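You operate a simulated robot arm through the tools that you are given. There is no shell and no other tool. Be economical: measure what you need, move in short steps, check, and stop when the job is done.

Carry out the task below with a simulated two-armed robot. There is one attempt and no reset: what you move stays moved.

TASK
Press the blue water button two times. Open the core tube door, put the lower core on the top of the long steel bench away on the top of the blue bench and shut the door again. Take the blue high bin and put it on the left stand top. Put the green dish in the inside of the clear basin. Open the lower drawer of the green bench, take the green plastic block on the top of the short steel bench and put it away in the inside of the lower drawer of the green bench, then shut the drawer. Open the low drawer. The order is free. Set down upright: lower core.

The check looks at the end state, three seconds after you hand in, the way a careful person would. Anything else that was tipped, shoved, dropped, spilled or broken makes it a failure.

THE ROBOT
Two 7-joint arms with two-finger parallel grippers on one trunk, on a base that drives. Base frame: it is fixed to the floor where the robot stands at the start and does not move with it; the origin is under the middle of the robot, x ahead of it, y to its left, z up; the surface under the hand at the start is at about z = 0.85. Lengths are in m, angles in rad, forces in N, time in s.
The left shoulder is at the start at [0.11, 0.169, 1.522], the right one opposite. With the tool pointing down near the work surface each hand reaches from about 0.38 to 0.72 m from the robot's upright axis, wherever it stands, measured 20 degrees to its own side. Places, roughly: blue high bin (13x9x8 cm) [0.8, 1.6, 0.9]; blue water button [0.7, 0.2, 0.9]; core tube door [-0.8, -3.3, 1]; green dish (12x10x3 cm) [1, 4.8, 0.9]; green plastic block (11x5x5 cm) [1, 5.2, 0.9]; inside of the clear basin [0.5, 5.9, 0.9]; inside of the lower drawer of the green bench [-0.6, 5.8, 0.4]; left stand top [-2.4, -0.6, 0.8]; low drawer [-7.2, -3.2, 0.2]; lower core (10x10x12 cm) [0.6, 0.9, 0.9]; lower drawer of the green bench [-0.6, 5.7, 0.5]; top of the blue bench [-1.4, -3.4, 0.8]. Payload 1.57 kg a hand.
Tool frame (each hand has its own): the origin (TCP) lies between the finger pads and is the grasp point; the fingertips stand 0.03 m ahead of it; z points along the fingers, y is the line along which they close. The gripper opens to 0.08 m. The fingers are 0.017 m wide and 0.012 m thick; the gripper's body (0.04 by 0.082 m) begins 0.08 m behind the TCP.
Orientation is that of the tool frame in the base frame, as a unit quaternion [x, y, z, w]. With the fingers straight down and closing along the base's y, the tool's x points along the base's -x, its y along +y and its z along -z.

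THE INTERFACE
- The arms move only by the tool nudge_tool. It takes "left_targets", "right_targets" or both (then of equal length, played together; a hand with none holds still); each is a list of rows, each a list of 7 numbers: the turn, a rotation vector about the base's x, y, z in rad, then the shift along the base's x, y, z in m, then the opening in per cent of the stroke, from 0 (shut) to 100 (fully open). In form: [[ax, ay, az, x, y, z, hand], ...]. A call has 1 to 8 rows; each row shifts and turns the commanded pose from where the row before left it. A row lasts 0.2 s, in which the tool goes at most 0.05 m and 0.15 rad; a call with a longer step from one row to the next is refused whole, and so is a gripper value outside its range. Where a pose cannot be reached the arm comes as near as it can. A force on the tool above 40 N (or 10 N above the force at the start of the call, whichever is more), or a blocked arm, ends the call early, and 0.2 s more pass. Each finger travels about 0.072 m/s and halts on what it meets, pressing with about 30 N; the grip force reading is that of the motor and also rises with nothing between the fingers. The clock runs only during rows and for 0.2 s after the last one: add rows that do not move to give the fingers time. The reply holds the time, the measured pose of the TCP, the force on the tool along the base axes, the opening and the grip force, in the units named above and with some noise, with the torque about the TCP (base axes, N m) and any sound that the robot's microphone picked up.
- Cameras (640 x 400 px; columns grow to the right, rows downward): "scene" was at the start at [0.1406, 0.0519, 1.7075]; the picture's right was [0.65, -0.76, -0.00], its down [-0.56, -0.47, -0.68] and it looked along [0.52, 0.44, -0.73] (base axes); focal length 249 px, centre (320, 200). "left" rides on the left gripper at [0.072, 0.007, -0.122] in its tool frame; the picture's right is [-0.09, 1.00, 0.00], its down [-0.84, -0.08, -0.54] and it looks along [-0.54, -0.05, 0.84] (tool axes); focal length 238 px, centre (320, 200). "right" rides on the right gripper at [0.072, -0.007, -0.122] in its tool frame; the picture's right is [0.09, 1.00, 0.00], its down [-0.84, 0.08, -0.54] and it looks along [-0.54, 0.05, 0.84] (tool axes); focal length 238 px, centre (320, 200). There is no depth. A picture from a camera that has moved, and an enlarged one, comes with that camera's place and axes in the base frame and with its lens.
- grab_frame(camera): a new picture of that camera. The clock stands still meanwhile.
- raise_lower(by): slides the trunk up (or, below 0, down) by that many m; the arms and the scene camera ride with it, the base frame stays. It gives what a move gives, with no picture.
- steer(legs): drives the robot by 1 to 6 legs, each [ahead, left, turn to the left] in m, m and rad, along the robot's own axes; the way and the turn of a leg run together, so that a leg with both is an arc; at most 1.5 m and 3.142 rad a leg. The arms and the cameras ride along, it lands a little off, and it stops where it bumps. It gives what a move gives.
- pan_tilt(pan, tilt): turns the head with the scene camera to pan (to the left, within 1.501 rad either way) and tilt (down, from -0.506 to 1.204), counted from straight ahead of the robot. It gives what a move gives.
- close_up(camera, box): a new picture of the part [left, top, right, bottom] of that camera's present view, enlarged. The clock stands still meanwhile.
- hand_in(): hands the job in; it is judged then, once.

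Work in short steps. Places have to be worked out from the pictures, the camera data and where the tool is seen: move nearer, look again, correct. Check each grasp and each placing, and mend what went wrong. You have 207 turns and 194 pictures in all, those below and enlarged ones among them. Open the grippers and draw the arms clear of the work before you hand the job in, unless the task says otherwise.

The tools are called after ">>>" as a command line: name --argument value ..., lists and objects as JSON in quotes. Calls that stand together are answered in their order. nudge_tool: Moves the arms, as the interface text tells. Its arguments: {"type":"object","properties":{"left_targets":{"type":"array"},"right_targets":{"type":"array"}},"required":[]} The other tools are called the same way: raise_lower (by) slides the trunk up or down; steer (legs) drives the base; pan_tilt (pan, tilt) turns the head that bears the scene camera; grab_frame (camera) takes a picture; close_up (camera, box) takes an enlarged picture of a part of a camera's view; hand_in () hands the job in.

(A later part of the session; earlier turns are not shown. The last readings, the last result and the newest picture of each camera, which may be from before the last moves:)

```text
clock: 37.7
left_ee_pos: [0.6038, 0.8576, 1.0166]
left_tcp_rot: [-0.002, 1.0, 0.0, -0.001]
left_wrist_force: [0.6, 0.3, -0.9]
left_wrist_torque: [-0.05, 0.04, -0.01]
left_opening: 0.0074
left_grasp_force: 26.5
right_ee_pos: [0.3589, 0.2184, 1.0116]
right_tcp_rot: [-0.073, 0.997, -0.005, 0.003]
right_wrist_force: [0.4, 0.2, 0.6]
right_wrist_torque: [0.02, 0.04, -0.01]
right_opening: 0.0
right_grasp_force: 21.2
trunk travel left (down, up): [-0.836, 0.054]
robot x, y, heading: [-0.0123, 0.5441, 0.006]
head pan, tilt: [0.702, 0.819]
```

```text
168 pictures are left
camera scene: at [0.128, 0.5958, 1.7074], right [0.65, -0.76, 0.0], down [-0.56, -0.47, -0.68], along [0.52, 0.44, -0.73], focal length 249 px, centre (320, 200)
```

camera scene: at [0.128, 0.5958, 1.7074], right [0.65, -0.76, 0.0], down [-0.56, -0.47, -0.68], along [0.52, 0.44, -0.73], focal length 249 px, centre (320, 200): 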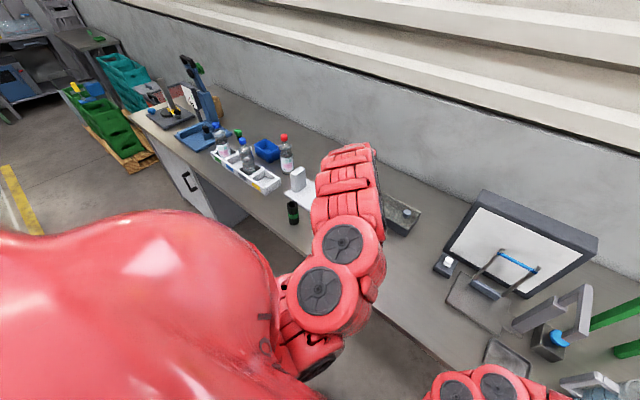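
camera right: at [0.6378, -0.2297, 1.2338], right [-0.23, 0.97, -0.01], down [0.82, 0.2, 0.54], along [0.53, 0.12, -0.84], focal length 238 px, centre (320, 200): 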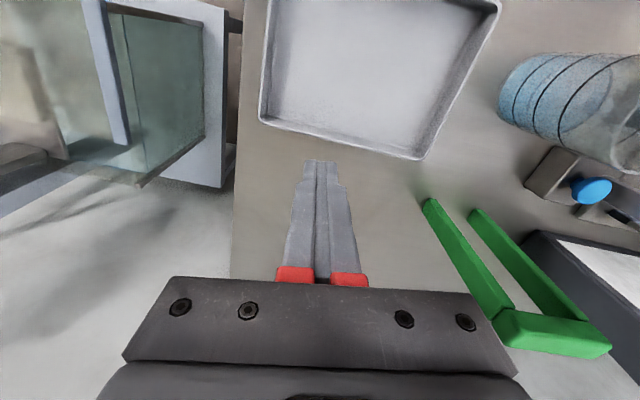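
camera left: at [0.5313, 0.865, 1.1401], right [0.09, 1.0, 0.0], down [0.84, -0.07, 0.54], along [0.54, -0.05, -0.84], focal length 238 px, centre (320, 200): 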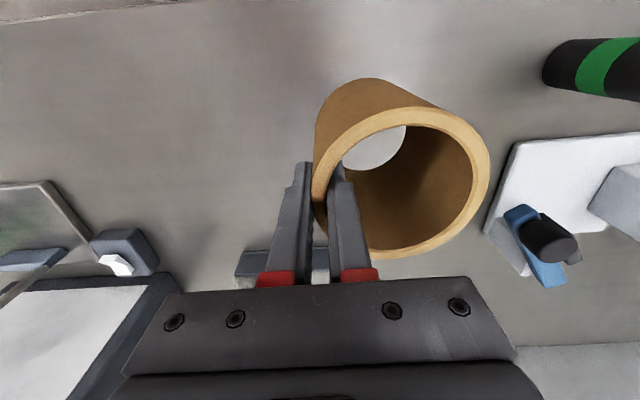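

Core held firmly and level, very light. I back off from the bench, turn left so the left arm is over the aisle, and look around before taking the bin with the right hand.

>>> steer --legs '[[-0.4, 0, 0], [0, 0, 0.8]]'

>>> pan_tilt --pan -0.3 --tilt 0.6

>>> grab_frame --camera "scene"

```text
clock: 42.3
left_ee_pos: [-0.2143, 1.2061, 1.0177]
left_tcp_rot: [-0.394, 0.919, 0.0, -0.001]
left_wrist_force: [0.3, 0.0, -1.3]
left_wrist_torque: [-0.01, 0.0, 0.02]
left_opening: 0.0074
left_grasp_force: 26.6
right_ee_pos: [0.0775, 0.5864, 1.0117]
right_tcp_rot: [-0.458, 0.889, -0.004, 0.003]
right_wrist_force: [0.7, 0.1, -0.3]
right_wrist_torque: [0.04, 0.0, -0.01]
right_opening: 0.0
right_grasp_force: 21.4
trunk travel left (down, up): [-0.836, 0.054]
robot x, y, heading: [-0.4126, 0.5429, 0.81]
head pan, tilt: [0.702, 0.819]
```

```text
clock: 43.5
left_ee_pos: [-0.2177, 1.203, 1.0184]
left_tcp_rot: [-0.394, 0.919, -0.002, 0.0]
left_wrist_force: [-0.2, 0.4, -2.2]
left_wrist_torque: [-0.02, 0.0, -0.02]
left_opening: 0.0073
left_grasp_force: 26.2
right_ee_pos: [0.0768, 0.5832, 1.0127]
right_tcp_rot: [-0.459, 0.889, -0.003, 0.006]
right_wrist_force: [0.2, 0.4, 0.5]
right_wrist_torque: [0.01, -0.03, -0.01]
right_opening: 0.0
right_grasp_force: 21.1
trunk travel left (down, up): [-0.836, 0.054]
robot x, y, heading: [-0.4158, 0.5431, 0.812]
head pan, tilt: [-0.3, 0.6]
```

```text
167 pictures are left
camera scene: at [-0.2766, 0.6485, 1.7258], right [0.49, -0.87, 0.0], down [-0.5, -0.28, -0.82], along [0.72, 0.4, -0.57], focal length 249 px, centre (320, 200)
```

scene: 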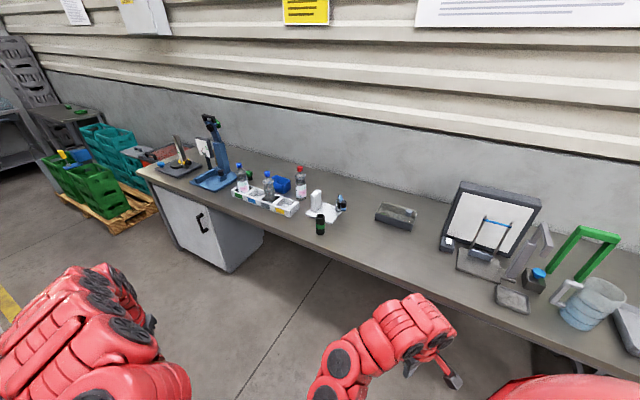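

Bin is at about (0.80, 1.53) among bottles. I lift and extend the right hand in the aisle, and swing the core further from the bench side.

>>> nudge_tool --right_targets '[[0, 0, 0, 0.03, 0.03, 0.02, 100], [0, 0, 0, 0.03, 0.03, 0.025, 100], [0, 0, 0, 0.03, 0.03, 0.025, 100], [0, 0, 0, 0.02, 0.03, 0.03, 100], [0, 0, 0, 0.01, 0.03, 0.035, 100], [0, 0, 0, 0.0, 0.03, 0.035, 100], [0, 0, 0, 0, 0.03, 0.03, 100]]' --left_targets '[[0, 0, 0, -0.03, 0, 0, 0], [0, 0, 0, -0.03, 0, 0, 0], [0, 0, 0, -0.03, 0, 0, 0], [0, 0, 0, -0.03, 0, 0, 0], [0, 0, 0, -0.03, 0, 0, 0], [0, 0, 0, 0, 0, 0, 0], [0, 0, 0, 0, 0, 0, 0]]'

```text
clock: 45.1
left_ee_pos: [-0.3587, 1.2347, 1.0035]
left_tcp_rot: [-0.394, 0.919, -0.002, 0.0]
left_wrist_force: [-0.3, 0.2, 0.1]
left_wrist_torque: [0.0, -0.07, -0.01]
left_opening: 0.0072
left_grasp_force: 26.6
left hand out of reach, approached as far as the arm can: row 2, 3, 4, 5
right_ee_pos: [0.0788, 0.6554, 1.0557]
right_tcp_rot: [-0.459, 0.888, -0.011, 0.015]
right_wrist_force: [-0.7, 0.3, 0.8]
right_wrist_torque: [-0.01, -0.02, 0.03]
right_opening: 0.08
right_grasp_force: 0.1
right hand out of reach, approached as far as the arm can: row 2, 3, 4, 5, 6, 7
trunk travel left (down, up): [-0.836, 0.054]
robot x, y, heading: [-0.4135, 0.5371, 0.81]
head pan, tilt: [-0.3, 0.6]
```

The right hand must go outward before upward; I do that.

>>> nudge_tool --right_targets '[[0, 0, 0, 0.04, 0.02, 0, 100], [0, 0, 0, 0.04, 0.02, 0, 100], [0, 0, 0, 0.04, 0.02, 0.01, 100], [0, 0, 0, 0.03, 0.01, 0.03, 100], [0, 0, 0, 0.02, 0.01, 0.035, 100], [0, 0, 0, 0.0, 0.0, 0.04, 100], [0, 0, 0, 0, 0.0, 0.035, 100]]'

```text
clock: 46.7
left_ee_pos: [-0.3571, 1.2335, 1.0029]
left_tcp_rot: [-0.394, 0.919, -0.002, 0.001]
left_wrist_force: [0.3, -0.9, -1.5]
left_wrist_torque: [0.0, -0.02, 0.0]
left_opening: 0.0071
left_grasp_force: 26.4
right_ee_pos: [0.0662, 0.6379, 1.0726]
right_tcp_rot: [-0.459, 0.888, -0.011, 0.015]
right_wrist_force: [0.3, 1.3, 0.3]
right_wrist_torque: [0.01, 0.0, -0.02]
right_opening: 0.0799
right_grasp_force: 0.1
right hand out of reach, approached as far as the arm can: row 1, 2, 3, 4, 5, 6, 7
trunk travel left (down, up): [-0.836, 0.054]
robot x, y, heading: [-0.4141, 0.541, 0.817]
head pan, tilt: [-0.3, 0.6]
```

Still stuck near a joint limit; I go down slightly, then outward at the lower height.

>>> nudge_tool --right_targets '[[0, 0, 0, 0, 0, -0.04, 100], [0, 0, 0, 0.0, 0.0, -0.03, 100], [0, 0, 0, 0.04, 0.01, 0, 100], [0, 0, 0, 0.04, 0.01, 0.0, 100], [0, 0, 0, 0.04, 0.01, 0.0, 100], [0, 0, 0, 0.04, 0.01, 0.0, 100]]'

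```text
clock: 48.1
left_ee_pos: [-0.3547, 1.2334, 1.003]
left_tcp_rot: [-0.395, 0.919, -0.002, 0.0]
left_wrist_force: [0.1, -0.9, -0.1]
left_wrist_torque: [0.04, 0.0, 0.0]
left_opening: 0.0071
left_grasp_force: 26.8
right_ee_pos: [0.2262, 0.6803, 1.001]
right_tcp_rot: [-0.459, 0.889, -0.002, 0.004]
right_wrist_force: [0.4, -0.1, -1.3]
right_wrist_torque: [-0.02, 0.02, -0.01]
right_opening: 0.08
right_grasp_force: 0.0
trunk travel left (down, up): [-0.836, 0.054]
robot x, y, heading: [-0.415, 0.5416, 0.818]
head pan, tilt: [-0.3, 0.6]
```

Works. Now raise in mixed up/outward steps.

>>> nudge_tool --right_targets '[[0, 0, 0, 0.01, 0.02, 0.03, 100], [0, 0, 0, 0.01, 0.02, 0.03, 100], [0, 0, 0, 0.01, 0.02, 0.04, 100], [0, 0, 0, 0.0, 0.0, 0.04, 100], [0, 0, 0, 0.0, 0.0, 0.04, 100], [0, 0, 0, 0.0, 0.0, 0.02, 100]]'

```text
clock: 49.5
left_ee_pos: [-0.3569, 1.2326, 1.0036]
left_tcp_rot: [-0.393, 0.919, -0.002, 0.0]
left_wrist_force: [0.4, 0.2, -1.3]
left_wrist_torque: [-0.03, 0.01, 0.01]
left_opening: 0.0073
left_grasp_force: 26.8
right_ee_pos: [0.2719, 0.7445, 1.1926]
right_tcp_rot: [-0.459, 0.889, -0.003, 0.004]
right_wrist_force: [-0.8, -0.7, 0.4]
right_wrist_torque: [-0.03, 0.0, -0.01]
right_opening: 0.0799
right_grasp_force: 0.0
right hand out of reach, approached as far as the arm can: row 2, 3, 4
trunk travel left (down, up): [-0.836, 0.054]
robot x, y, heading: [-0.4154, 0.5413, 0.81]
head pan, tilt: [-0.3, 0.6]
```

Hand is now high enough. I drive to about (0, 1.2) so the right hand hovers near the bin.

>>> steer --legs '[[0.763, 0.154, 0]]'

>>> grab_frame --camera "right"

>>> grab_frame --camera "scene"

```text
clock: 53.8
left_ee_pos: [0.0562, 1.8963, 1.0034]
left_tcp_rot: [-0.394, 0.919, -0.001, 0.001]
left_wrist_force: [0.0, 0.8, -0.1]
left_wrist_torque: [0.02, -0.01, 0.01]
left_opening: 0.0072
left_grasp_force: 26.5
right_ee_pos: [0.6871, 1.4094, 1.1899]
right_tcp_rot: [-0.459, 0.888, -0.003, 0.006]
right_wrist_force: [0.0, 0.2, 0.0]
right_wrist_torque: [0.02, 0.02, 0.0]
right_opening: 0.08
right_grasp_force: 0.0
trunk travel left (down, up): [-0.836, 0.054]
robot x, y, heading: [0.0066, 1.202, 0.81]
head pan, tilt: [-0.3, 0.6]
```

```text
166 pictures are left
camera right: at [0.648, 1.3469, 1.3117], right [-0.87, 0.5, -0.01], down [0.41, 0.73, 0.55], along [0.28, 0.47, -0.84], focal length 238 px, centre (320, 200)
```

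right: 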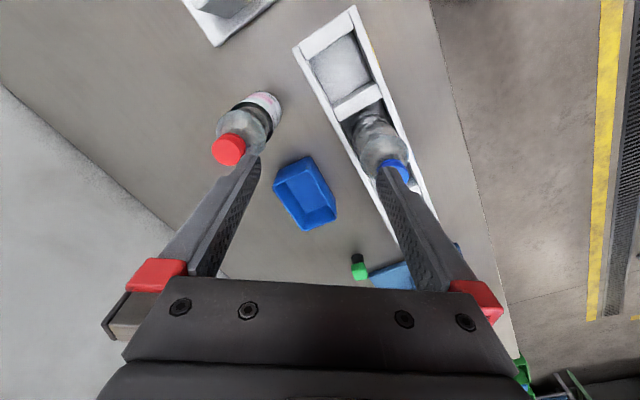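

```text
165 pictures are left
camera scene: at [0.1316, 1.3069, 1.7259], right [0.49, -0.87, 0.0], down [-0.49, -0.28, -0.83], along [0.72, 0.4, -0.56], focal length 249 px, centre (320, 200)
```

scene: 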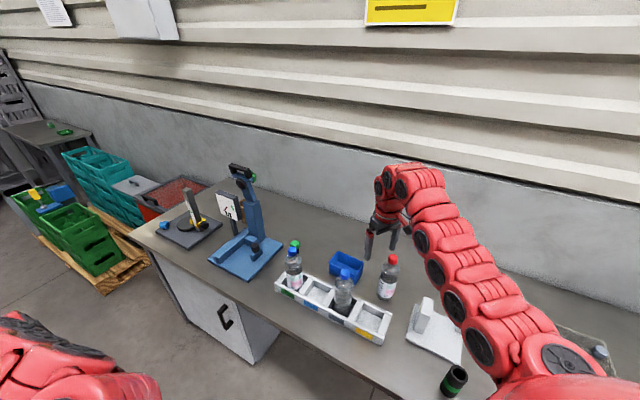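

The bin is well visible. Enlarging it to get its rim corners and walls.

>>> close_up --camera "right" --box '[200, 80, 440, 280]'

>>> close_up --camera "scene" --box '[260, 210, 440, 340]'

```text
2.00 times, centred on (320, 180) of right
camera zoom: at [0.648, 1.3469, 1.3117], right [-0.87, 0.5, -0.01], down [0.41, 0.73, 0.55], along [0.28, 0.47, -0.84], focal length 477 px, centre (320, 240)
```

zoom: 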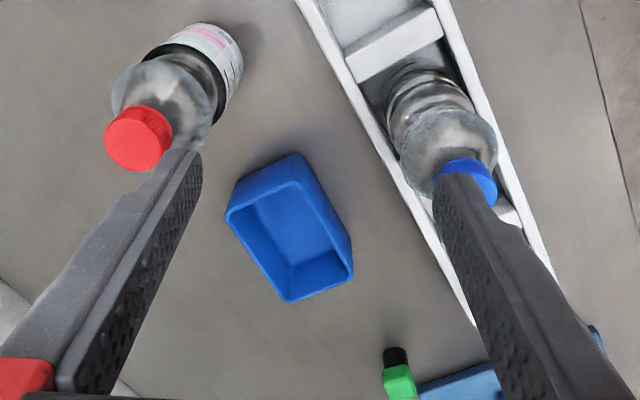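

```text
3.08 times, centred on (350, 275) of scene
camera zoom: at [0.1316, 1.3069, 1.7259], right [0.49, -0.87, 0.0], down [-0.49, -0.28, -0.83], along [0.72, 0.4, -0.56], focal length 766 px, centre (228, -31)
```

zoom: 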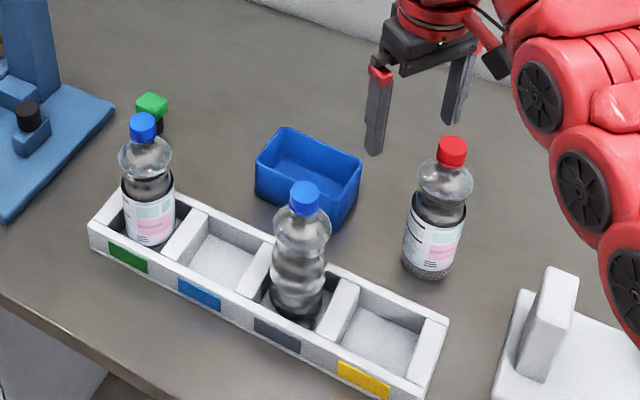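

Rim corners give an axis-aligned bin: x 0.76–0.84, y 1.495–1.61, rim z≈0.93. I'll grip the near long wall (x≈0.762, y≈1.55) with fingers closing along x; drive slightly nearer and turn the gripper.

>>> steer --legs '[[0.1055, -0.024, 0]]'

>>> nudge_tool --right_targets '[[0, 0, 0.122, -0.004, 0.015, -0.01, 100], [0, 0, 0.122, -0.004, 0.015, -0.01, 100], [0, 0, 0.122, -0.004, 0.015, -0.01, 100], [0, 0, 0.122, -0.004, 0.015, -0.01, 100], [0, 0, 0.122, -0.004, 0.015, -0.01, 100], [0, 0, 0, 0, 0, 0, 100]]'

>>> grab_frame --camera "right"

```text
clock: 54.9
left_ee_pos: [0.1428, 1.9557, 1.003]
left_tcp_rot: [-0.396, 0.918, -0.001, -0.001]
left_wrist_force: [0.1, -0.7, -1.0]
left_wrist_torque: [-0.06, -0.03, -0.05]
left_opening: 0.0071
left_grasp_force: 26.3
right_ee_pos: [0.7745, 1.469, 1.1904]
right_tcp_rot: [-0.46, 0.888, -0.003, 0.006]
right_wrist_force: [-0.3, 0.6, -0.5]
right_wrist_torque: [0.03, 0.05, 0.03]
right_opening: 0.0798
right_grasp_force: 0.0
trunk travel left (down, up): [-0.836, 0.054]
robot x, y, heading: [0.0872, 1.2627, 0.815]
head pan, tilt: [-0.3, 0.6]
```

```text
clock: 56.3
left_ee_pos: [0.1444, 1.9549, 1.0023]
left_tcp_rot: [-0.396, 0.918, -0.002, 0.001]
left_wrist_force: [0.2, -0.3, -0.7]
left_wrist_torque: [-0.04, -0.05, -0.01]
left_opening: 0.0073
left_grasp_force: 26.6
right_ee_pos: [0.7556, 1.5424, 1.1407]
right_tcp_rot: [-0.706, 0.708, -0.001, 0.006]
right_wrist_force: [0.4, 0.0, -0.7]
right_wrist_torque: [-0.02, 0.02, 0.0]
right_opening: 0.0799
right_grasp_force: 0.1
trunk travel left (down, up): [-0.836, 0.054]
robot x, y, heading: [0.0887, 1.262, 0.814]
head pan, tilt: [-0.3, 0.6]
```

```text
162 pictures are left
camera right: at [0.7604, 1.4707, 1.262], right [-1.0, -0.09, -0.01], down [-0.08, 0.83, 0.55], along [-0.04, 0.55, -0.84], focal length 238 px, centre (320, 200)
```

right: 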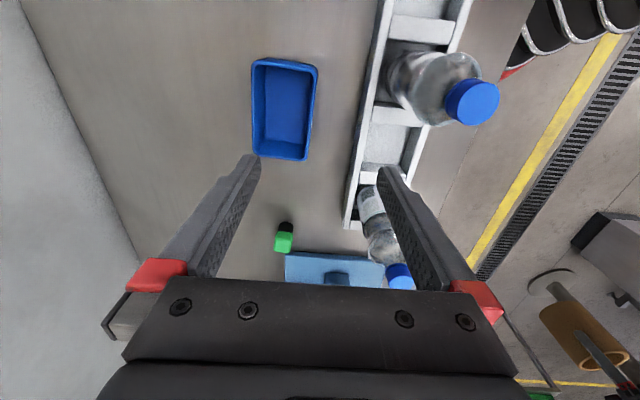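

Near wall outer edge at x≈0.766, mid y≈1.556. I align and descend to z≈1.0.

>>> nudge_tool --right_targets '[[0, 0, 0, 0.0124, 0.0136, -0.02, 100], [0, 0, 0, 0, 0, -0.04, 100], [0, 0, 0, 0, 0, -0.04, 100], [0, 0, 0, 0, 0, -0.04, 100], [0, 0, 0, 0, 0, 0, 100]]'

>>> grab_frame --camera "right"

>>> close_up --camera "scene" --box '[240, 180, 460, 330]'

```text
clock: 57.5
left_ee_pos: [0.145, 1.9552, 1.0033]
left_tcp_rot: [-0.395, 0.918, -0.001, 0.001]
left_wrist_force: [-0.1, 1.0, -1.2]
left_wrist_torque: [0.0, -0.04, -0.01]
left_opening: 0.0071
left_grasp_force: 26.6
right_ee_pos: [0.7662, 1.5563, 1.0012]
right_tcp_rot: [-0.705, 0.709, -0.001, 0.008]
right_wrist_force: [-0.3, 0.3, 0.2]
right_wrist_torque: [0.0, -0.01, 0.02]
right_opening: 0.0803
right_grasp_force: 0.0
trunk travel left (down, up): [-0.836, 0.054]
robot x, y, heading: [0.0902, 1.2678, 0.814]
head pan, tilt: [-0.3, 0.6]
```

```text
161 pictures are left
camera right: at [0.7711, 1.4844, 1.1223], right [-1.0, -0.09, -0.01], down [-0.08, 0.83, 0.55], along [-0.04, 0.55, -0.84], focal length 238 px, centre (320, 200)
```

right: 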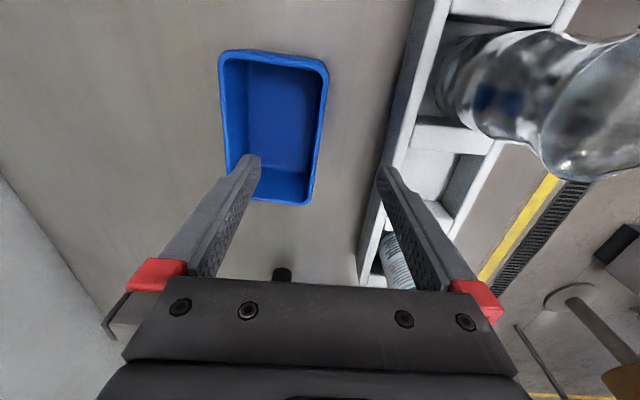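

```text
2.67 times, centred on (350, 255) of scene
camera zoom: at [0.2207, 1.366, 1.7259], right [0.49, -0.87, 0.0], down [-0.49, -0.28, -0.83], along [0.72, 0.41, -0.56], focal length 664 px, centre (240, 53)
```

zoom: 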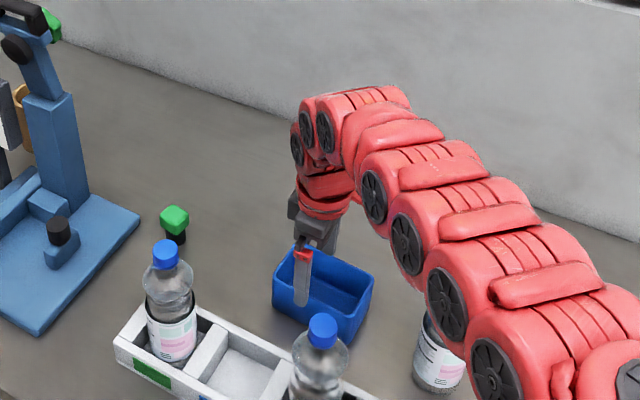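

Aligned; wall mid is x≈0.769. Descend to z≈0.913 and close on the wall.

>>> nudge_tool --right_targets '[[0, 0, 0, 0.002, 0.0, -0.04, 100], [0, 0, 0, 0, 0, -0.03, 100], [0, 0, 0, 0, 0, -0.018, 100], [0, 0, 0, 0, 0, 0, 50], [0, 0, 0, 0, 0, 0, 0], [0, 0, 0, 0, 0, 0, 0], [0, 0, 0, 0, 0, 0, 0]]'

>>> grab_frame --camera "right"

```text
clock: 59.1
left_ee_pos: [0.1435, 1.9553, 1.0035]
left_tcp_rot: [-0.396, 0.918, -0.001, 0.0]
left_wrist_force: [-1.1, -0.6, -0.5]
left_wrist_torque: [-0.02, -0.05, -0.01]
left_opening: 0.0072
left_grasp_force: 26.6
right_ee_pos: [0.7654, 1.5539, 0.9152]
right_tcp_rot: [-0.706, 0.709, -0.002, 0.006]
right_wrist_force: [-0.3, 0.4, 1.6]
right_wrist_torque: [-0.08, 0.04, 0.02]
right_opening: 0.0046
right_grasp_force: 25.1
right hand out of reach, approached as far as the arm can: row 3
trunk travel left (down, up): [-0.836, 0.054]
robot x, y, heading: [0.09, 1.2623, 0.813]
head pan, tilt: [-0.3, 0.6]
```

```text
159 pictures are left
camera right: at [0.7702, 1.4829, 1.0358], right [-1.0, -0.09, -0.01], down [-0.08, 0.83, 0.55], along [-0.04, 0.55, -0.84], focal length 238 px, centre (320, 200)
```

right: 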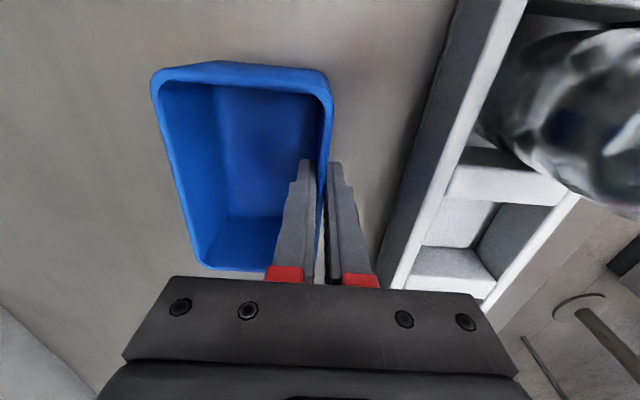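

Wall gripped (4.6 mm). Lift slowly and check.

>>> nudge_tool --right_targets '[[0, 0, 0, 0, 0, 0.015, 0], [0, 0, 0, 0, 0, 0.03, 0], [0, 0, 0, 0, 0, 0.04, 0], [0, 0, 0, 0, 0, 0.04, 0], [0, 0, 0, 0, 0, 0.04, 0], [0, 0, 0, 0, 0, 0.04, 0], [0, 0, 0, 0, 0, 0, 0]]'

>>> grab_frame --camera "right"

>>> grab_frame --camera "scene"

```text
clock: 60.7
left_ee_pos: [0.144, 1.9557, 1.0019]
left_tcp_rot: [-0.395, 0.918, -0.001, 0.0]
left_wrist_force: [0.0, 0.1, -0.5]
left_wrist_torque: [-0.03, -0.05, -0.01]
left_opening: 0.0072
left_grasp_force: 26.3
right_ee_pos: [0.765, 1.5578, 1.1205]
right_tcp_rot: [-0.705, 0.709, -0.002, 0.006]
right_wrist_force: [-0.4, -0.3, -1.0]
right_wrist_torque: [-0.02, 0.05, 0.0]
right_opening: 0.0047
right_grasp_force: 25.4
trunk travel left (down, up): [-0.836, 0.054]
robot x, y, heading: [0.0886, 1.263, 0.812]
head pan, tilt: [-0.3, 0.6]
```

```text
158 pictures are left
camera right: at [0.7705, 1.4856, 1.2423], right [-1.0, -0.09, -0.01], down [-0.08, 0.83, 0.55], along [-0.04, 0.55, -0.84], focal length 238 px, centre (320, 200)
```

right: 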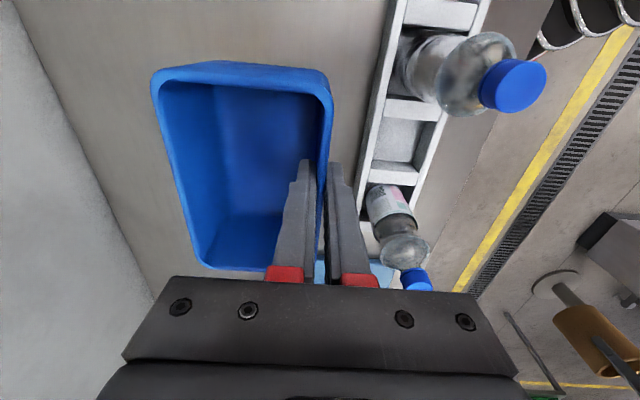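

```text
157 pictures are left
camera scene: at [0.2215, 1.368, 1.7256], right [0.49, -0.87, 0.0], down [-0.49, -0.28, -0.82], along [0.72, 0.4, -0.57], focal length 249 px, centre (320, 200)
```

scene: 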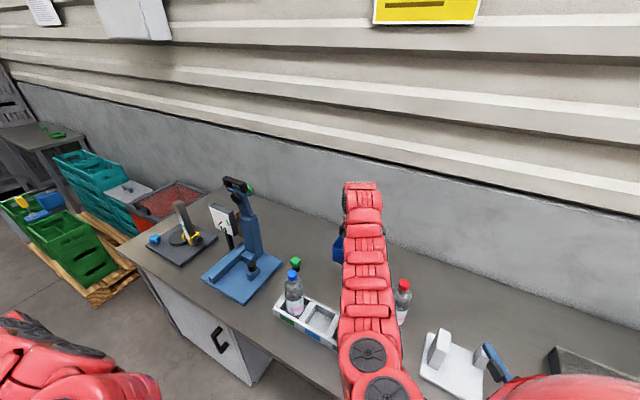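

Bottles' caps reach about z 1.06, level with the bin's bottom. I raise the trunk 0.05 and the hand another 8 cm before backing out.

>>> raise_lower --by 0.05

>>> nudge_tool --right_targets '[[0, 0, 0, 0, 0, 0.03, 0], [0, 0, 0, 0, 0, 0.03, 0], [0, 0, 0, 0, 0, 0.03, 0], [0, 0, 0, 0, 0, 0, 0]]'

```text
clock: 61.6
left_ee_pos: [0.1449, 1.9542, 1.0525]
left_tcp_rot: [-0.396, 0.918, -0.002, 0.001]
left_wrist_force: [0.2, -0.9, -2.2]
left_wrist_torque: [-0.07, -0.01, 0.01]
left_opening: 0.0072
left_grasp_force: 26.5
right_ee_pos: [0.7667, 1.5568, 1.1713]
right_tcp_rot: [-0.705, 0.709, -0.001, 0.006]
right_wrist_force: [-0.2, -0.1, -1.6]
right_wrist_torque: [-0.02, 0.08, -0.01]
right_opening: 0.0046
right_grasp_force: 25.6
trunk travel left (down, up): [-0.886, 0.004]
robot x, y, heading: [0.0894, 1.2648, 0.812]
head pan, tilt: [-0.3, 0.6]
```

```text
clock: 62.6
left_ee_pos: [0.1443, 1.9558, 1.0523]
left_tcp_rot: [-0.396, 0.918, -0.002, 0.001]
left_wrist_force: [0.2, -0.1, -0.9]
left_wrist_torque: [-0.03, -0.04, -0.01]
left_opening: 0.0072
left_grasp_force: 26.0
right_ee_pos: [0.7672, 1.5566, 1.2623]
right_tcp_rot: [-0.705, 0.709, 0.0, 0.006]
right_wrist_force: [0.8, 0.5, -1.6]
right_wrist_torque: [-0.03, 0.06, 0.0]
right_opening: 0.0044
right_grasp_force: 24.8
trunk travel left (down, up): [-0.886, 0.004]
robot x, y, heading: [0.0937, 1.2663, 0.813]
head pan, tilt: [-0.3, 0.6]
```

Clear. I back straight off the bench (−x 0.65) and look around toward the left stand.

>>> steer --legs '[[-0.447, 0.471, 0]]'

>>> pan_tilt --pan 1.5 --tilt 0.5

>>> grab_frame --camera "scene"

```text
clock: 66.2
left_ee_pos: [-0.5169, 1.9506, 1.056]
left_tcp_rot: [-0.405, 0.914, 0.0, 0.0]
left_wrist_force: [-0.7, 0.1, 0.2]
left_wrist_torque: [-0.01, -0.01, -0.01]
left_opening: 0.007
left_grasp_force: 26.3
right_ee_pos: [0.1145, 1.5628, 1.263]
right_tcp_rot: [0.712, -0.702, 0.001, -0.007]
right_wrist_force: [-0.5, -0.2, -1.6]
right_wrist_torque: [-0.01, 0.07, 0.03]
right_opening: 0.0049
right_grasp_force: 25.3
trunk travel left (down, up): [-0.886, 0.004]
robot x, y, heading: [-0.5594, 1.259, 0.836]
head pan, tilt: [-0.3, 0.6]
```

```text
clock: 68.0
left_ee_pos: [-0.5196, 1.9526, 1.0532]
left_tcp_rot: [-0.404, 0.915, -0.004, 0.002]
left_wrist_force: [-0.1, 0.6, -1.3]
left_wrist_torque: [0.0, -0.03, -0.01]
left_opening: 0.0071
left_grasp_force: 26.4
right_ee_pos: [0.1121, 1.5668, 1.264]
right_tcp_rot: [0.713, -0.701, 0.002, -0.006]
right_wrist_force: [-0.5, -0.1, -1.8]
right_wrist_torque: [-0.05, 0.05, -0.01]
right_opening: 0.0047
right_grasp_force: 25.0
trunk travel left (down, up): [-0.886, 0.004]
robot x, y, heading: [-0.558, 1.2611, 0.826]
head pan, tilt: [1.499, 0.499]
```

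```text
156 pictures are left
camera scene: at [-0.561, 1.3798, 1.7862], right [0.72, 0.69, 0.0], down [0.33, -0.34, -0.88], along [-0.61, 0.64, -0.47], focal length 249 px, centre (320, 200)
```

scene: 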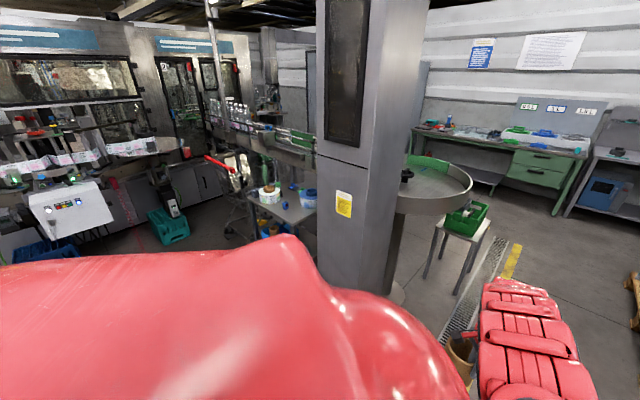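

A machine column stands beyond y≈2.5; close surroundings look free. I turn left 1.5 rad and look ahead.

>>> steer --legs '[[0, 0, 1.5]]'

>>> pan_tilt --pan 1.0 --tilt 0.45

>>> grab_frame --camera "scene"

```text
clock: 72.1
left_ee_pos: [-1.2471, 1.3448, 1.051]
left_tcp_rot: [0.92, -0.392, 0.003, -0.003]
left_wrist_force: [-0.3, 0.4, -0.9]
left_wrist_torque: [0.02, -0.05, 0.01]
left_opening: 0.007
left_grasp_force: 26.7
right_ee_pos: [-0.8214, 1.9476, 1.2643]
right_tcp_rot: [1.0, -0.026, 0.0, -0.006]
right_wrist_force: [0.6, -0.8, -1.5]
right_wrist_torque: [-0.04, 0.03, 0.02]
right_opening: 0.0048
right_grasp_force: 25.1
trunk travel left (down, up): [-0.886, 0.004]
robot x, y, heading: [-0.5561, 1.2569, 2.338]
head pan, tilt: [1.499, 0.499]
```

```text
clock: 73.1
left_ee_pos: [-1.2442, 1.3427, 1.0523]
left_tcp_rot: [0.92, -0.393, 0.001, -0.003]
left_wrist_force: [0.6, 0.7, -1.4]
left_wrist_torque: [0.04, -0.03, 0.03]
left_opening: 0.0073
left_grasp_force: 26.5
right_ee_pos: [-0.8149, 1.9459, 1.267]
right_tcp_rot: [1.0, -0.028, -0.002, -0.01]
right_wrist_force: [0.0, 0.1, -1.0]
right_wrist_torque: [-0.06, -0.01, 0.02]
right_opening: 0.0045
right_grasp_force: 24.6
trunk travel left (down, up): [-0.886, 0.004]
robot x, y, heading: [-0.5519, 1.2595, 2.334]
head pan, tilt: [1.0, 0.45]
```

```text
155 pictures are left
camera scene: at [-0.7074, 1.3036, 1.7899], right [-0.19, 0.98, 0.0], down [0.43, 0.08, -0.9], along [-0.88, -0.17, -0.44], focal length 249 px, centre (320, 200)
```

scene: 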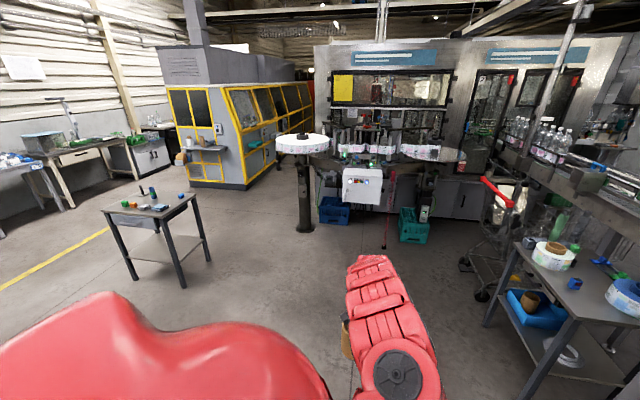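

The left stand is the small table at around (-2.3, -0.5). Zooming to see its top.

>>> close_up --camera "scene" --box '[80, 160, 240, 290]'

```text
3.08 times, centred on (160, 225) of scene
camera zoom: at [-0.7074, 1.3036, 1.7899], right [-0.19, 0.98, 0.0], down [0.43, 0.08, -0.9], along [-0.88, -0.17, -0.44], focal length 766 px, centre (812, 123)
```

zoom: 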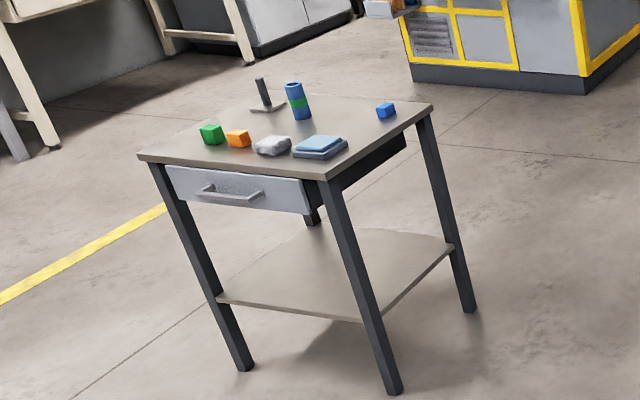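

Table top spans x −2.6…−2.14, y −0.83…−0.24 with a free patch near its middle. I turn to face −x and drive to about (−1.45, −0.7) for a closer look.

>>> steer --legs '[[0, 0, 0.807], [0, 1.3, 0], [0.85, 0.66, 0]]'

>>> pan_tilt --pan -0.1 --tilt 0.75

>>> grab_frame --camera "scene"

```text
clock: 87.0
left_ee_pos: [-1.9231, -1.1784, 1.0529]
left_tcp_rot: [1.0, 0.016, -0.002, -0.004]
left_wrist_force: [0.4, 0.1, -0.4]
left_wrist_torque: [0.02, 0.01, -0.04]
left_opening: 0.0071
left_grasp_force: 26.6
right_ee_pos: [-2.0837, -0.4581, 1.2646]
right_tcp_rot: [0.924, 0.382, -0.005, -0.006]
right_wrist_force: [-0.5, 0.1, -0.3]
right_wrist_torque: [-0.08, -0.04, 0.01]
right_opening: 0.0046
right_grasp_force: 24.8
trunk travel left (down, up): [-0.886, 0.004]
robot x, y, heading: [-1.3992, -0.7213, -3.109]
head pan, tilt: [1.0, 0.45]
```

```text
clock: 88.3
left_ee_pos: [-1.9235, -1.1799, 1.0529]
left_tcp_rot: [1.0, 0.016, -0.002, -0.004]
left_wrist_force: [-0.5, -0.4, -0.2]
left_wrist_torque: [0.01, 0.02, 0.01]
left_opening: 0.0072
left_grasp_force: 26.4
right_ee_pos: [-2.0846, -0.4565, 1.2641]
right_tcp_rot: [0.924, 0.382, -0.005, -0.005]
right_wrist_force: [0.3, -0.1, -1.6]
right_wrist_torque: [-0.04, -0.06, 0.02]
right_opening: 0.0046
right_grasp_force: 24.7
trunk travel left (down, up): [-0.886, 0.004]
robot x, y, heading: [-1.4021, -0.7251, -3.109]
head pan, tilt: [-0.099, 0.75]
```

```text
153 pictures are left
camera scene: at [-1.5652, -0.7209, 1.7629], right [0.07, 1.0, 0.0], down [0.68, -0.05, -0.73], along [-0.73, 0.05, -0.68], focal length 249 px, centre (320, 200)
```

scene: 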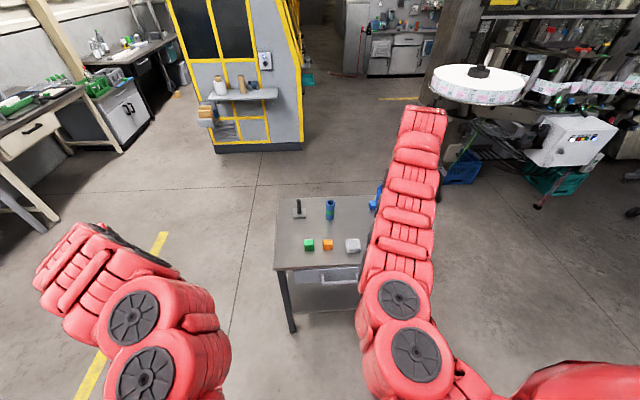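

Table seen; the arm hides the right part. Using the right hand camera and a zoom.

>>> grab_frame --camera "right"

>>> close_up --camera "scene" --box '[260, 170, 400, 300]'

```text
152 pictures are left
camera right: at [-2.036, -0.4022, 1.3858], right [0.77, -0.64, -0.02], down [-0.53, -0.65, 0.55], along [-0.36, -0.41, -0.84], focal length 238 px, centre (320, 200)
```

right: 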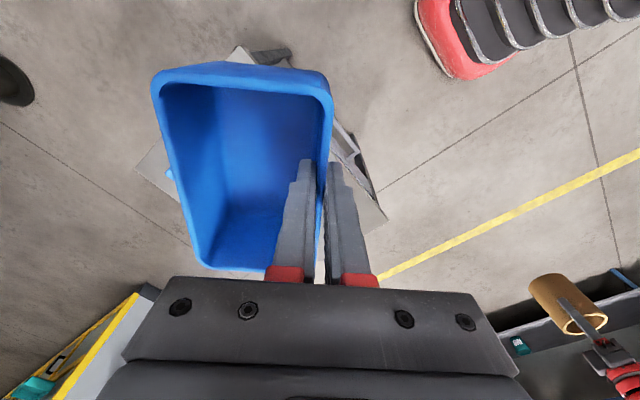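

```text
3.08 times, centred on (330, 235) of scene
camera zoom: at [-1.5652, -0.7209, 1.7629], right [0.07, 1.0, 0.0], down [0.68, -0.05, -0.73], along [-0.73, 0.05, -0.68], focal length 766 px, centre (289, 92)
```

zoom: 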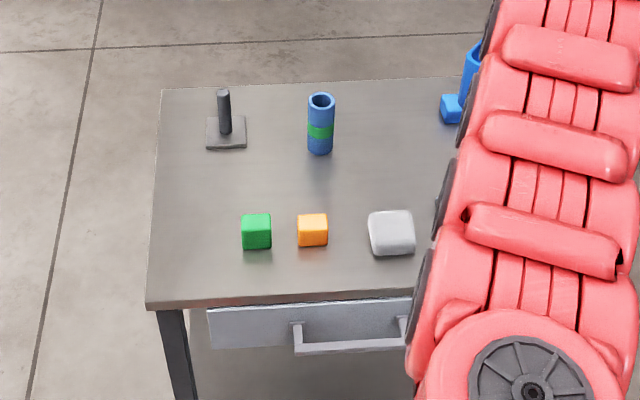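

Free patch centre is about (−2.42, −0.47). I drive 0.36 ahead and rotate the bin so its long side lies along x.

>>> steer --legs '[[0.36, 0, 0]]'

>>> nudge_tool --right_targets '[[0, 0, -0.14, 0, -0.005, 0, 0], [0, 0, -0.14, 0, -0.005, 0, 0], [0, 0, -0.14, 0, -0.005, 0, 0], [0, 0, -0.14, 0, -0.005, 0, 0], [0, 0, -0.14, 0, -0.005, 0, 0], [0, 0, -0.14, 0, -0.005, 0, 0], [0, 0, 0, 0, 0, 0, 0]]'

>>> grab_frame --camera "right"

>>> grab_frame --camera "scene"

```text
clock: 90.6
left_ee_pos: [-2.2808, -1.1949, 1.0535]
left_tcp_rot: [1.0, 0.019, -0.001, -0.004]
left_wrist_force: [0.1, -0.2, -1.1]
left_wrist_torque: [0.03, 0.01, -0.01]
left_opening: 0.0072
left_grasp_force: 26.3
right_ee_pos: [-2.4436, -0.4717, 1.2634]
right_tcp_rot: [0.923, 0.384, -0.006, -0.006]
right_wrist_force: [0.2, 0.2, -1.5]
right_wrist_torque: [-0.04, -0.04, -0.01]
right_opening: 0.0048
right_grasp_force: 25.3
trunk travel left (down, up): [-0.886, 0.004]
robot x, y, heading: [-1.7632, -0.7365, -3.104]
head pan, tilt: [-0.099, 0.75]
```

```text
clock: 92.2
left_ee_pos: [-2.2804, -1.1942, 1.0533]
left_tcp_rot: [1.0, 0.018, -0.001, -0.003]
left_wrist_force: [0.9, -0.1, -1.7]
left_wrist_torque: [0.04, 0.02, 0.03]
left_opening: 0.0071
left_grasp_force: 27.1
right_ee_pos: [-2.4439, -0.5036, 1.2654]
right_tcp_rot: [1.0, -0.027, -0.003, -0.008]
right_wrist_force: [-0.3, 0.7, -2.0]
right_wrist_torque: [-0.08, -0.01, 0.03]
right_opening: 0.0046
right_grasp_force: 25.1
trunk travel left (down, up): [-0.886, 0.004]
robot x, y, heading: [-1.7604, -0.738, -3.103]
head pan, tilt: [-0.099, 0.75]
```

```text
150 pictures are left
camera right: at [-2.3718, -0.5011, 1.3858], right [0.04, -1.0, -0.02], down [-0.84, -0.04, 0.55], along [-0.55, -0.01, -0.84], focal length 238 px, centre (320, 200)
```

right: 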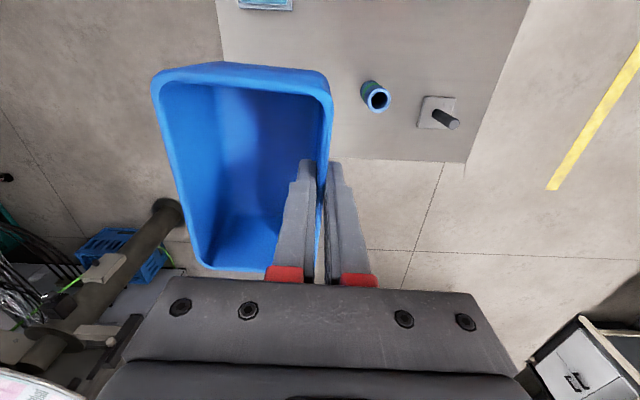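

```text
149 pictures are left
camera scene: at [-1.9244, -0.7338, 1.7629], right [0.06, 1.0, 0.0], down [0.68, -0.04, -0.73], along [-0.73, 0.05, -0.68], focal length 249 px, centre (320, 200)
```

scene: 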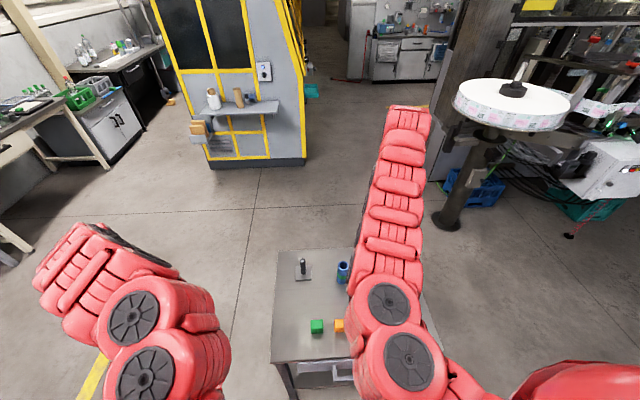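

Cylinder at (−2.45, −0.60), tray edge x≈−2.31. I align to TCP (−2.42, −0.515) and go down to ~6 cm above the top.

>>> nudge_tool --right_targets '[[0, 0, 0.05, 0.012, -0.006, -0.04, 0], [0, 0, 0, 0.012, -0.006, -0.04, 0], [0, 0, 0, 0, 0, -0.045, 0], [0, 0, 0, 0, 0, -0.045, 0], [0, 0, 0, 0, 0, -0.045, 0], [0, 0, 0, 0, 0, -0.045, 0], [0, 0, 0, 0, 0, -0.045, 0], [0, 0, 0, 0, 0, 0, 0]]'

>>> grab_frame --camera "right"

>>> close_up --camera "scene" --box '[250, 220, 470, 360]'

```text
clock: 94.0
left_ee_pos: [-2.2803, -1.1949, 1.0517]
left_tcp_rot: [1.0, 0.019, -0.002, -0.003]
left_wrist_force: [0.6, -0.1, -1.2]
left_wrist_torque: [0.03, 0.05, 0.0]
left_opening: 0.0073
left_grasp_force: 26.2
right_ee_pos: [-2.4205, -0.5164, 0.9605]
right_tcp_rot: [1.0, -0.001, -0.003, -0.008]
right_wrist_force: [0.9, -0.5, -1.3]
right_wrist_torque: [-0.07, 0.01, 0.01]
right_opening: 0.0049
right_grasp_force: 25.3
trunk travel left (down, up): [-0.886, 0.004]
robot x, y, heading: [-1.7593, -0.7342, -3.103]
head pan, tilt: [-0.099, 0.75]
```

```text
148 pictures are left
camera right: at [-2.349, -0.5113, 1.0815], right [0.09, -1.0, -0.02], down [-0.83, -0.08, 0.55], along [-0.54, -0.04, -0.84], focal length 238 px, centre (320, 200)
```

right: 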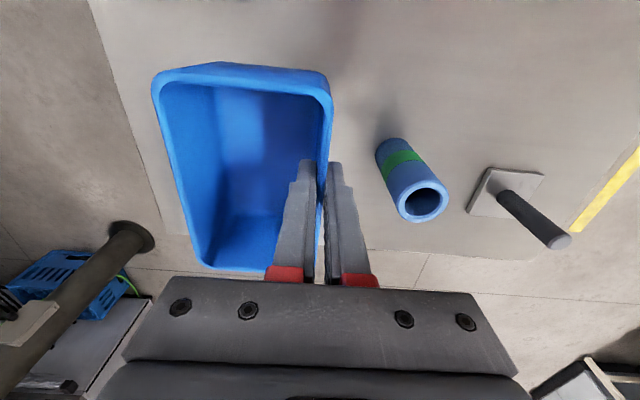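

```text
2.86 times, centred on (360, 290) of scene
camera zoom: at [-1.9239, -0.7346, 1.763], right [0.06, 1.0, 0.0], down [0.68, -0.04, -0.73], along [-0.73, 0.05, -0.68], focal length 711 px, centre (206, -57)
```

zoom: 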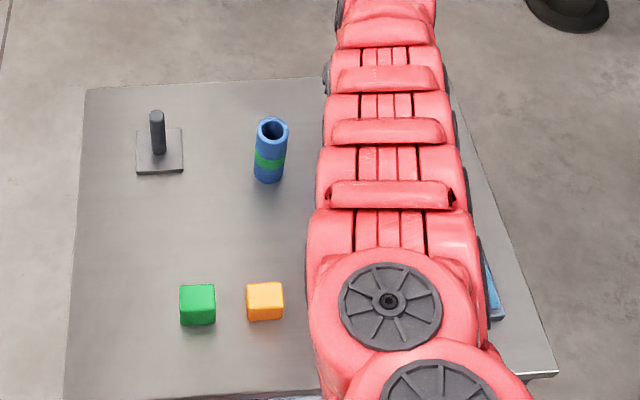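

Clear of neighbours. I descend the rest in shrinking steps and watch the force.

>>> nudge_tool --right_targets '[[0, 0, 0, 0, 0, -0.03, 0], [0, 0, 0, 0, 0, -0.02, 0], [0, 0, 0, 0, 0, -0.01, 0], [0, 0, 0, 0, 0, -0.01, 0], [0, 0, 0, 0, 0, 0, 0]]'

>>> grab_frame --camera "right"

```text
clock: 95.2
left_ee_pos: [-2.2816, -1.1943, 1.0524]
left_tcp_rot: [1.0, 0.018, 0.0, -0.004]
left_wrist_force: [0.1, 0.1, 0.2]
left_wrist_torque: [0.02, -0.02, -0.03]
left_opening: 0.007
left_grasp_force: 26.9
right_ee_pos: [-2.415, -0.516, 0.8943]
right_tcp_rot: [1.0, 0.0, -0.002, -0.008]
right_wrist_force: [-0.5, -0.4, -1.2]
right_wrist_torque: [-0.04, -0.02, 0.0]
right_opening: 0.0047
right_grasp_force: 25.7
right hand out of reach, approached as far as the arm can: row 3, 4
trunk travel left (down, up): [-0.886, 0.004]
robot x, y, heading: [-1.7618, -0.7383, -3.103]
head pan, tilt: [-0.099, 0.75]
```

```text
146 pictures are left
camera right: at [-2.3424, -0.5105, 1.0156], right [0.09, -1.0, -0.02], down [-0.83, -0.08, 0.55], along [-0.54, -0.04, -0.84], focal length 238 px, centre (320, 200)
```

right: 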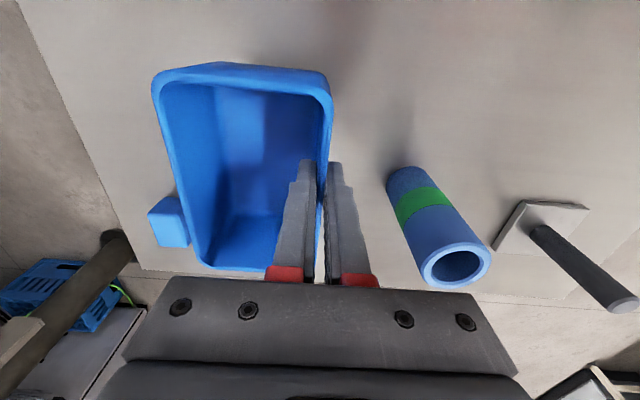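

The arm is at its reach limit; lowering the trunk 2 cm gives room for a controlled final descent.

>>> raise_lower --by -0.02

>>> nudge_tool --right_targets '[[0, 0, 0, 0, 0, -0.004, 0], [0, 0, 0, 0, 0, -0.004, 0], [0, 0, 0, 0, 0, -0.004, 0]]'

```text
clock: 95.9
left_ee_pos: [-2.2807, -1.1946, 1.0323]
left_tcp_rot: [1.0, 0.019, -0.001, -0.004]
left_wrist_force: [0.4, -0.6, -0.6]
left_wrist_torque: [0.05, 0.0, 0.0]
left_opening: 0.0069
left_grasp_force: 26.6
right_ee_pos: [-2.415, -0.5164, 0.8758]
right_tcp_rot: [1.0, -0.001, -0.002, -0.008]
right_wrist_force: [0.2, -0.1, -0.8]
right_wrist_torque: [-0.07, 0.01, -0.01]
right_opening: 0.0047
right_grasp_force: 24.6
trunk travel left (down, up): [-0.866, 0.024]
robot x, y, heading: [-1.7596, -0.735, -3.101]
head pan, tilt: [-0.099, 0.75]
```

```text
clock: 96.7
left_ee_pos: [-2.2791, -1.195, 1.0325]
left_tcp_rot: [1.0, 0.018, -0.001, -0.004]
left_wrist_force: [0.0, 0.4, -1.5]
left_wrist_torque: [0.04, -0.02, -0.03]
left_opening: 0.007
left_grasp_force: 26.9
right_ee_pos: [-2.4107, -0.5168, 0.866]
right_tcp_rot: [1.0, -0.001, -0.004, -0.008]
right_wrist_force: [-1.2, -0.2, 3.0]
right_wrist_torque: [-0.07, 0.38, 0.03]
right_opening: 0.0047
right_grasp_force: 25.1
right hand out of reach, approached as far as the arm can: row 2
trunk travel left (down, up): [-0.866, 0.024]
robot x, y, heading: [-1.7636, -0.735, -3.106]
head pan, tilt: [-0.099, 0.75]
```

Contact felt (force now upward) at TCP z 0.866, as expected for a 0.80 top. Release with a partial opening.

>>> nudge_tool --right_targets '[[0, 0, 0, 0, 0, 0, 15], [0, 0, 0, 0, 0, 0, 35], [0, 0, 0, 0, 0, 0, 35], [0, 0, 0, 0, 0, 0.0, 35]]'

>>> grab_frame --camera "right"

```text
clock: 97.7
left_ee_pos: [-2.2803, -1.1946, 1.0315]
left_tcp_rot: [1.0, 0.018, -0.001, -0.003]
left_wrist_force: [-0.4, 0.4, -1.1]
left_wrist_torque: [0.05, 0.04, 0.03]
left_opening: 0.007
left_grasp_force: 26.7
right_ee_pos: [-2.4103, -0.5169, 0.8653]
right_tcp_rot: [1.0, -0.001, -0.003, -0.008]
right_wrist_force: [0.4, 0.0, 0.3]
right_wrist_torque: [-0.02, 0.02, 0.01]
right_opening: 0.0281
right_grasp_force: 0.0
trunk travel left (down, up): [-0.866, 0.024]
robot x, y, heading: [-1.7576, -0.737, -3.108]
head pan, tilt: [-0.099, 0.75]
```

```text
145 pictures are left
camera right: at [-2.3379, -0.5111, 0.986], right [0.09, -1.0, -0.02], down [-0.83, -0.08, 0.55], along [-0.54, -0.04, -0.84], focal length 238 px, centre (320, 200)
```

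right: 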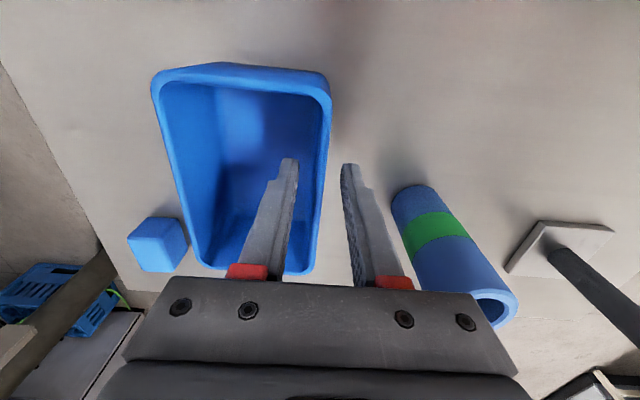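

Released cleanly; bin stands flat, cube and cylinder untouched. Lift straight up.

>>> nudge_tool --right_targets '[[0, 0, 0, 0, 0, 0.02, 35], [0, 0, 0, 0, 0, 0.04, 35], [0, 0, 0, 0, 0, 0.045, 35], [0, 0, 0, 0, 0, 0.045, 35], [0, 0, 0, 0, 0, 0.045, 35], [0, 0, 0, 0, 0, 0.045, 35]]'

>>> grab_frame --camera "right"

```text
clock: 99.1
left_ee_pos: [-2.2833, -1.1965, 1.0319]
left_tcp_rot: [1.0, 0.016, -0.001, -0.006]
left_wrist_force: [-0.5, -0.3, -0.7]
left_wrist_torque: [0.04, 0.02, 0.02]
left_opening: 0.0071
left_grasp_force: 26.6
right_ee_pos: [-2.4126, -0.5162, 1.0608]
right_tcp_rot: [1.0, -0.002, -0.001, -0.008]
right_wrist_force: [-0.2, 0.0, 0.0]
right_wrist_torque: [0.04, 0.0, 0.01]
right_opening: 0.0278
right_grasp_force: 0.1
right hand out of reach, approached as far as the arm can: row 5
trunk travel left (down, up): [-0.866, 0.024]
robot x, y, heading: [-1.761, -0.7369, -3.106]
head pan, tilt: [-0.099, 0.75]
```

```text
144 pictures are left
camera right: at [-2.3402, -0.511, 1.1825], right [0.09, -1.0, -0.02], down [-0.83, -0.08, 0.54], along [-0.54, -0.03, -0.84], focal length 238 px, centre (320, 200)
```

right: 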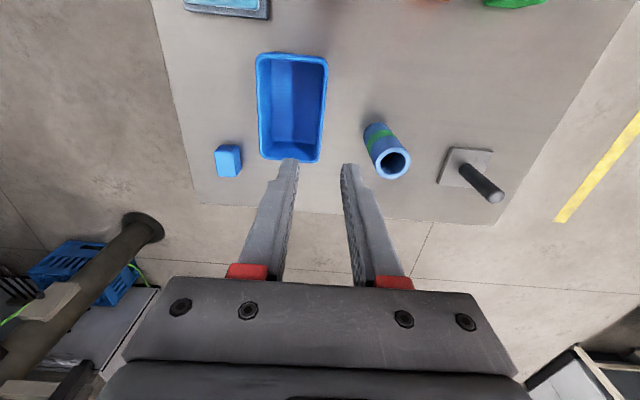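

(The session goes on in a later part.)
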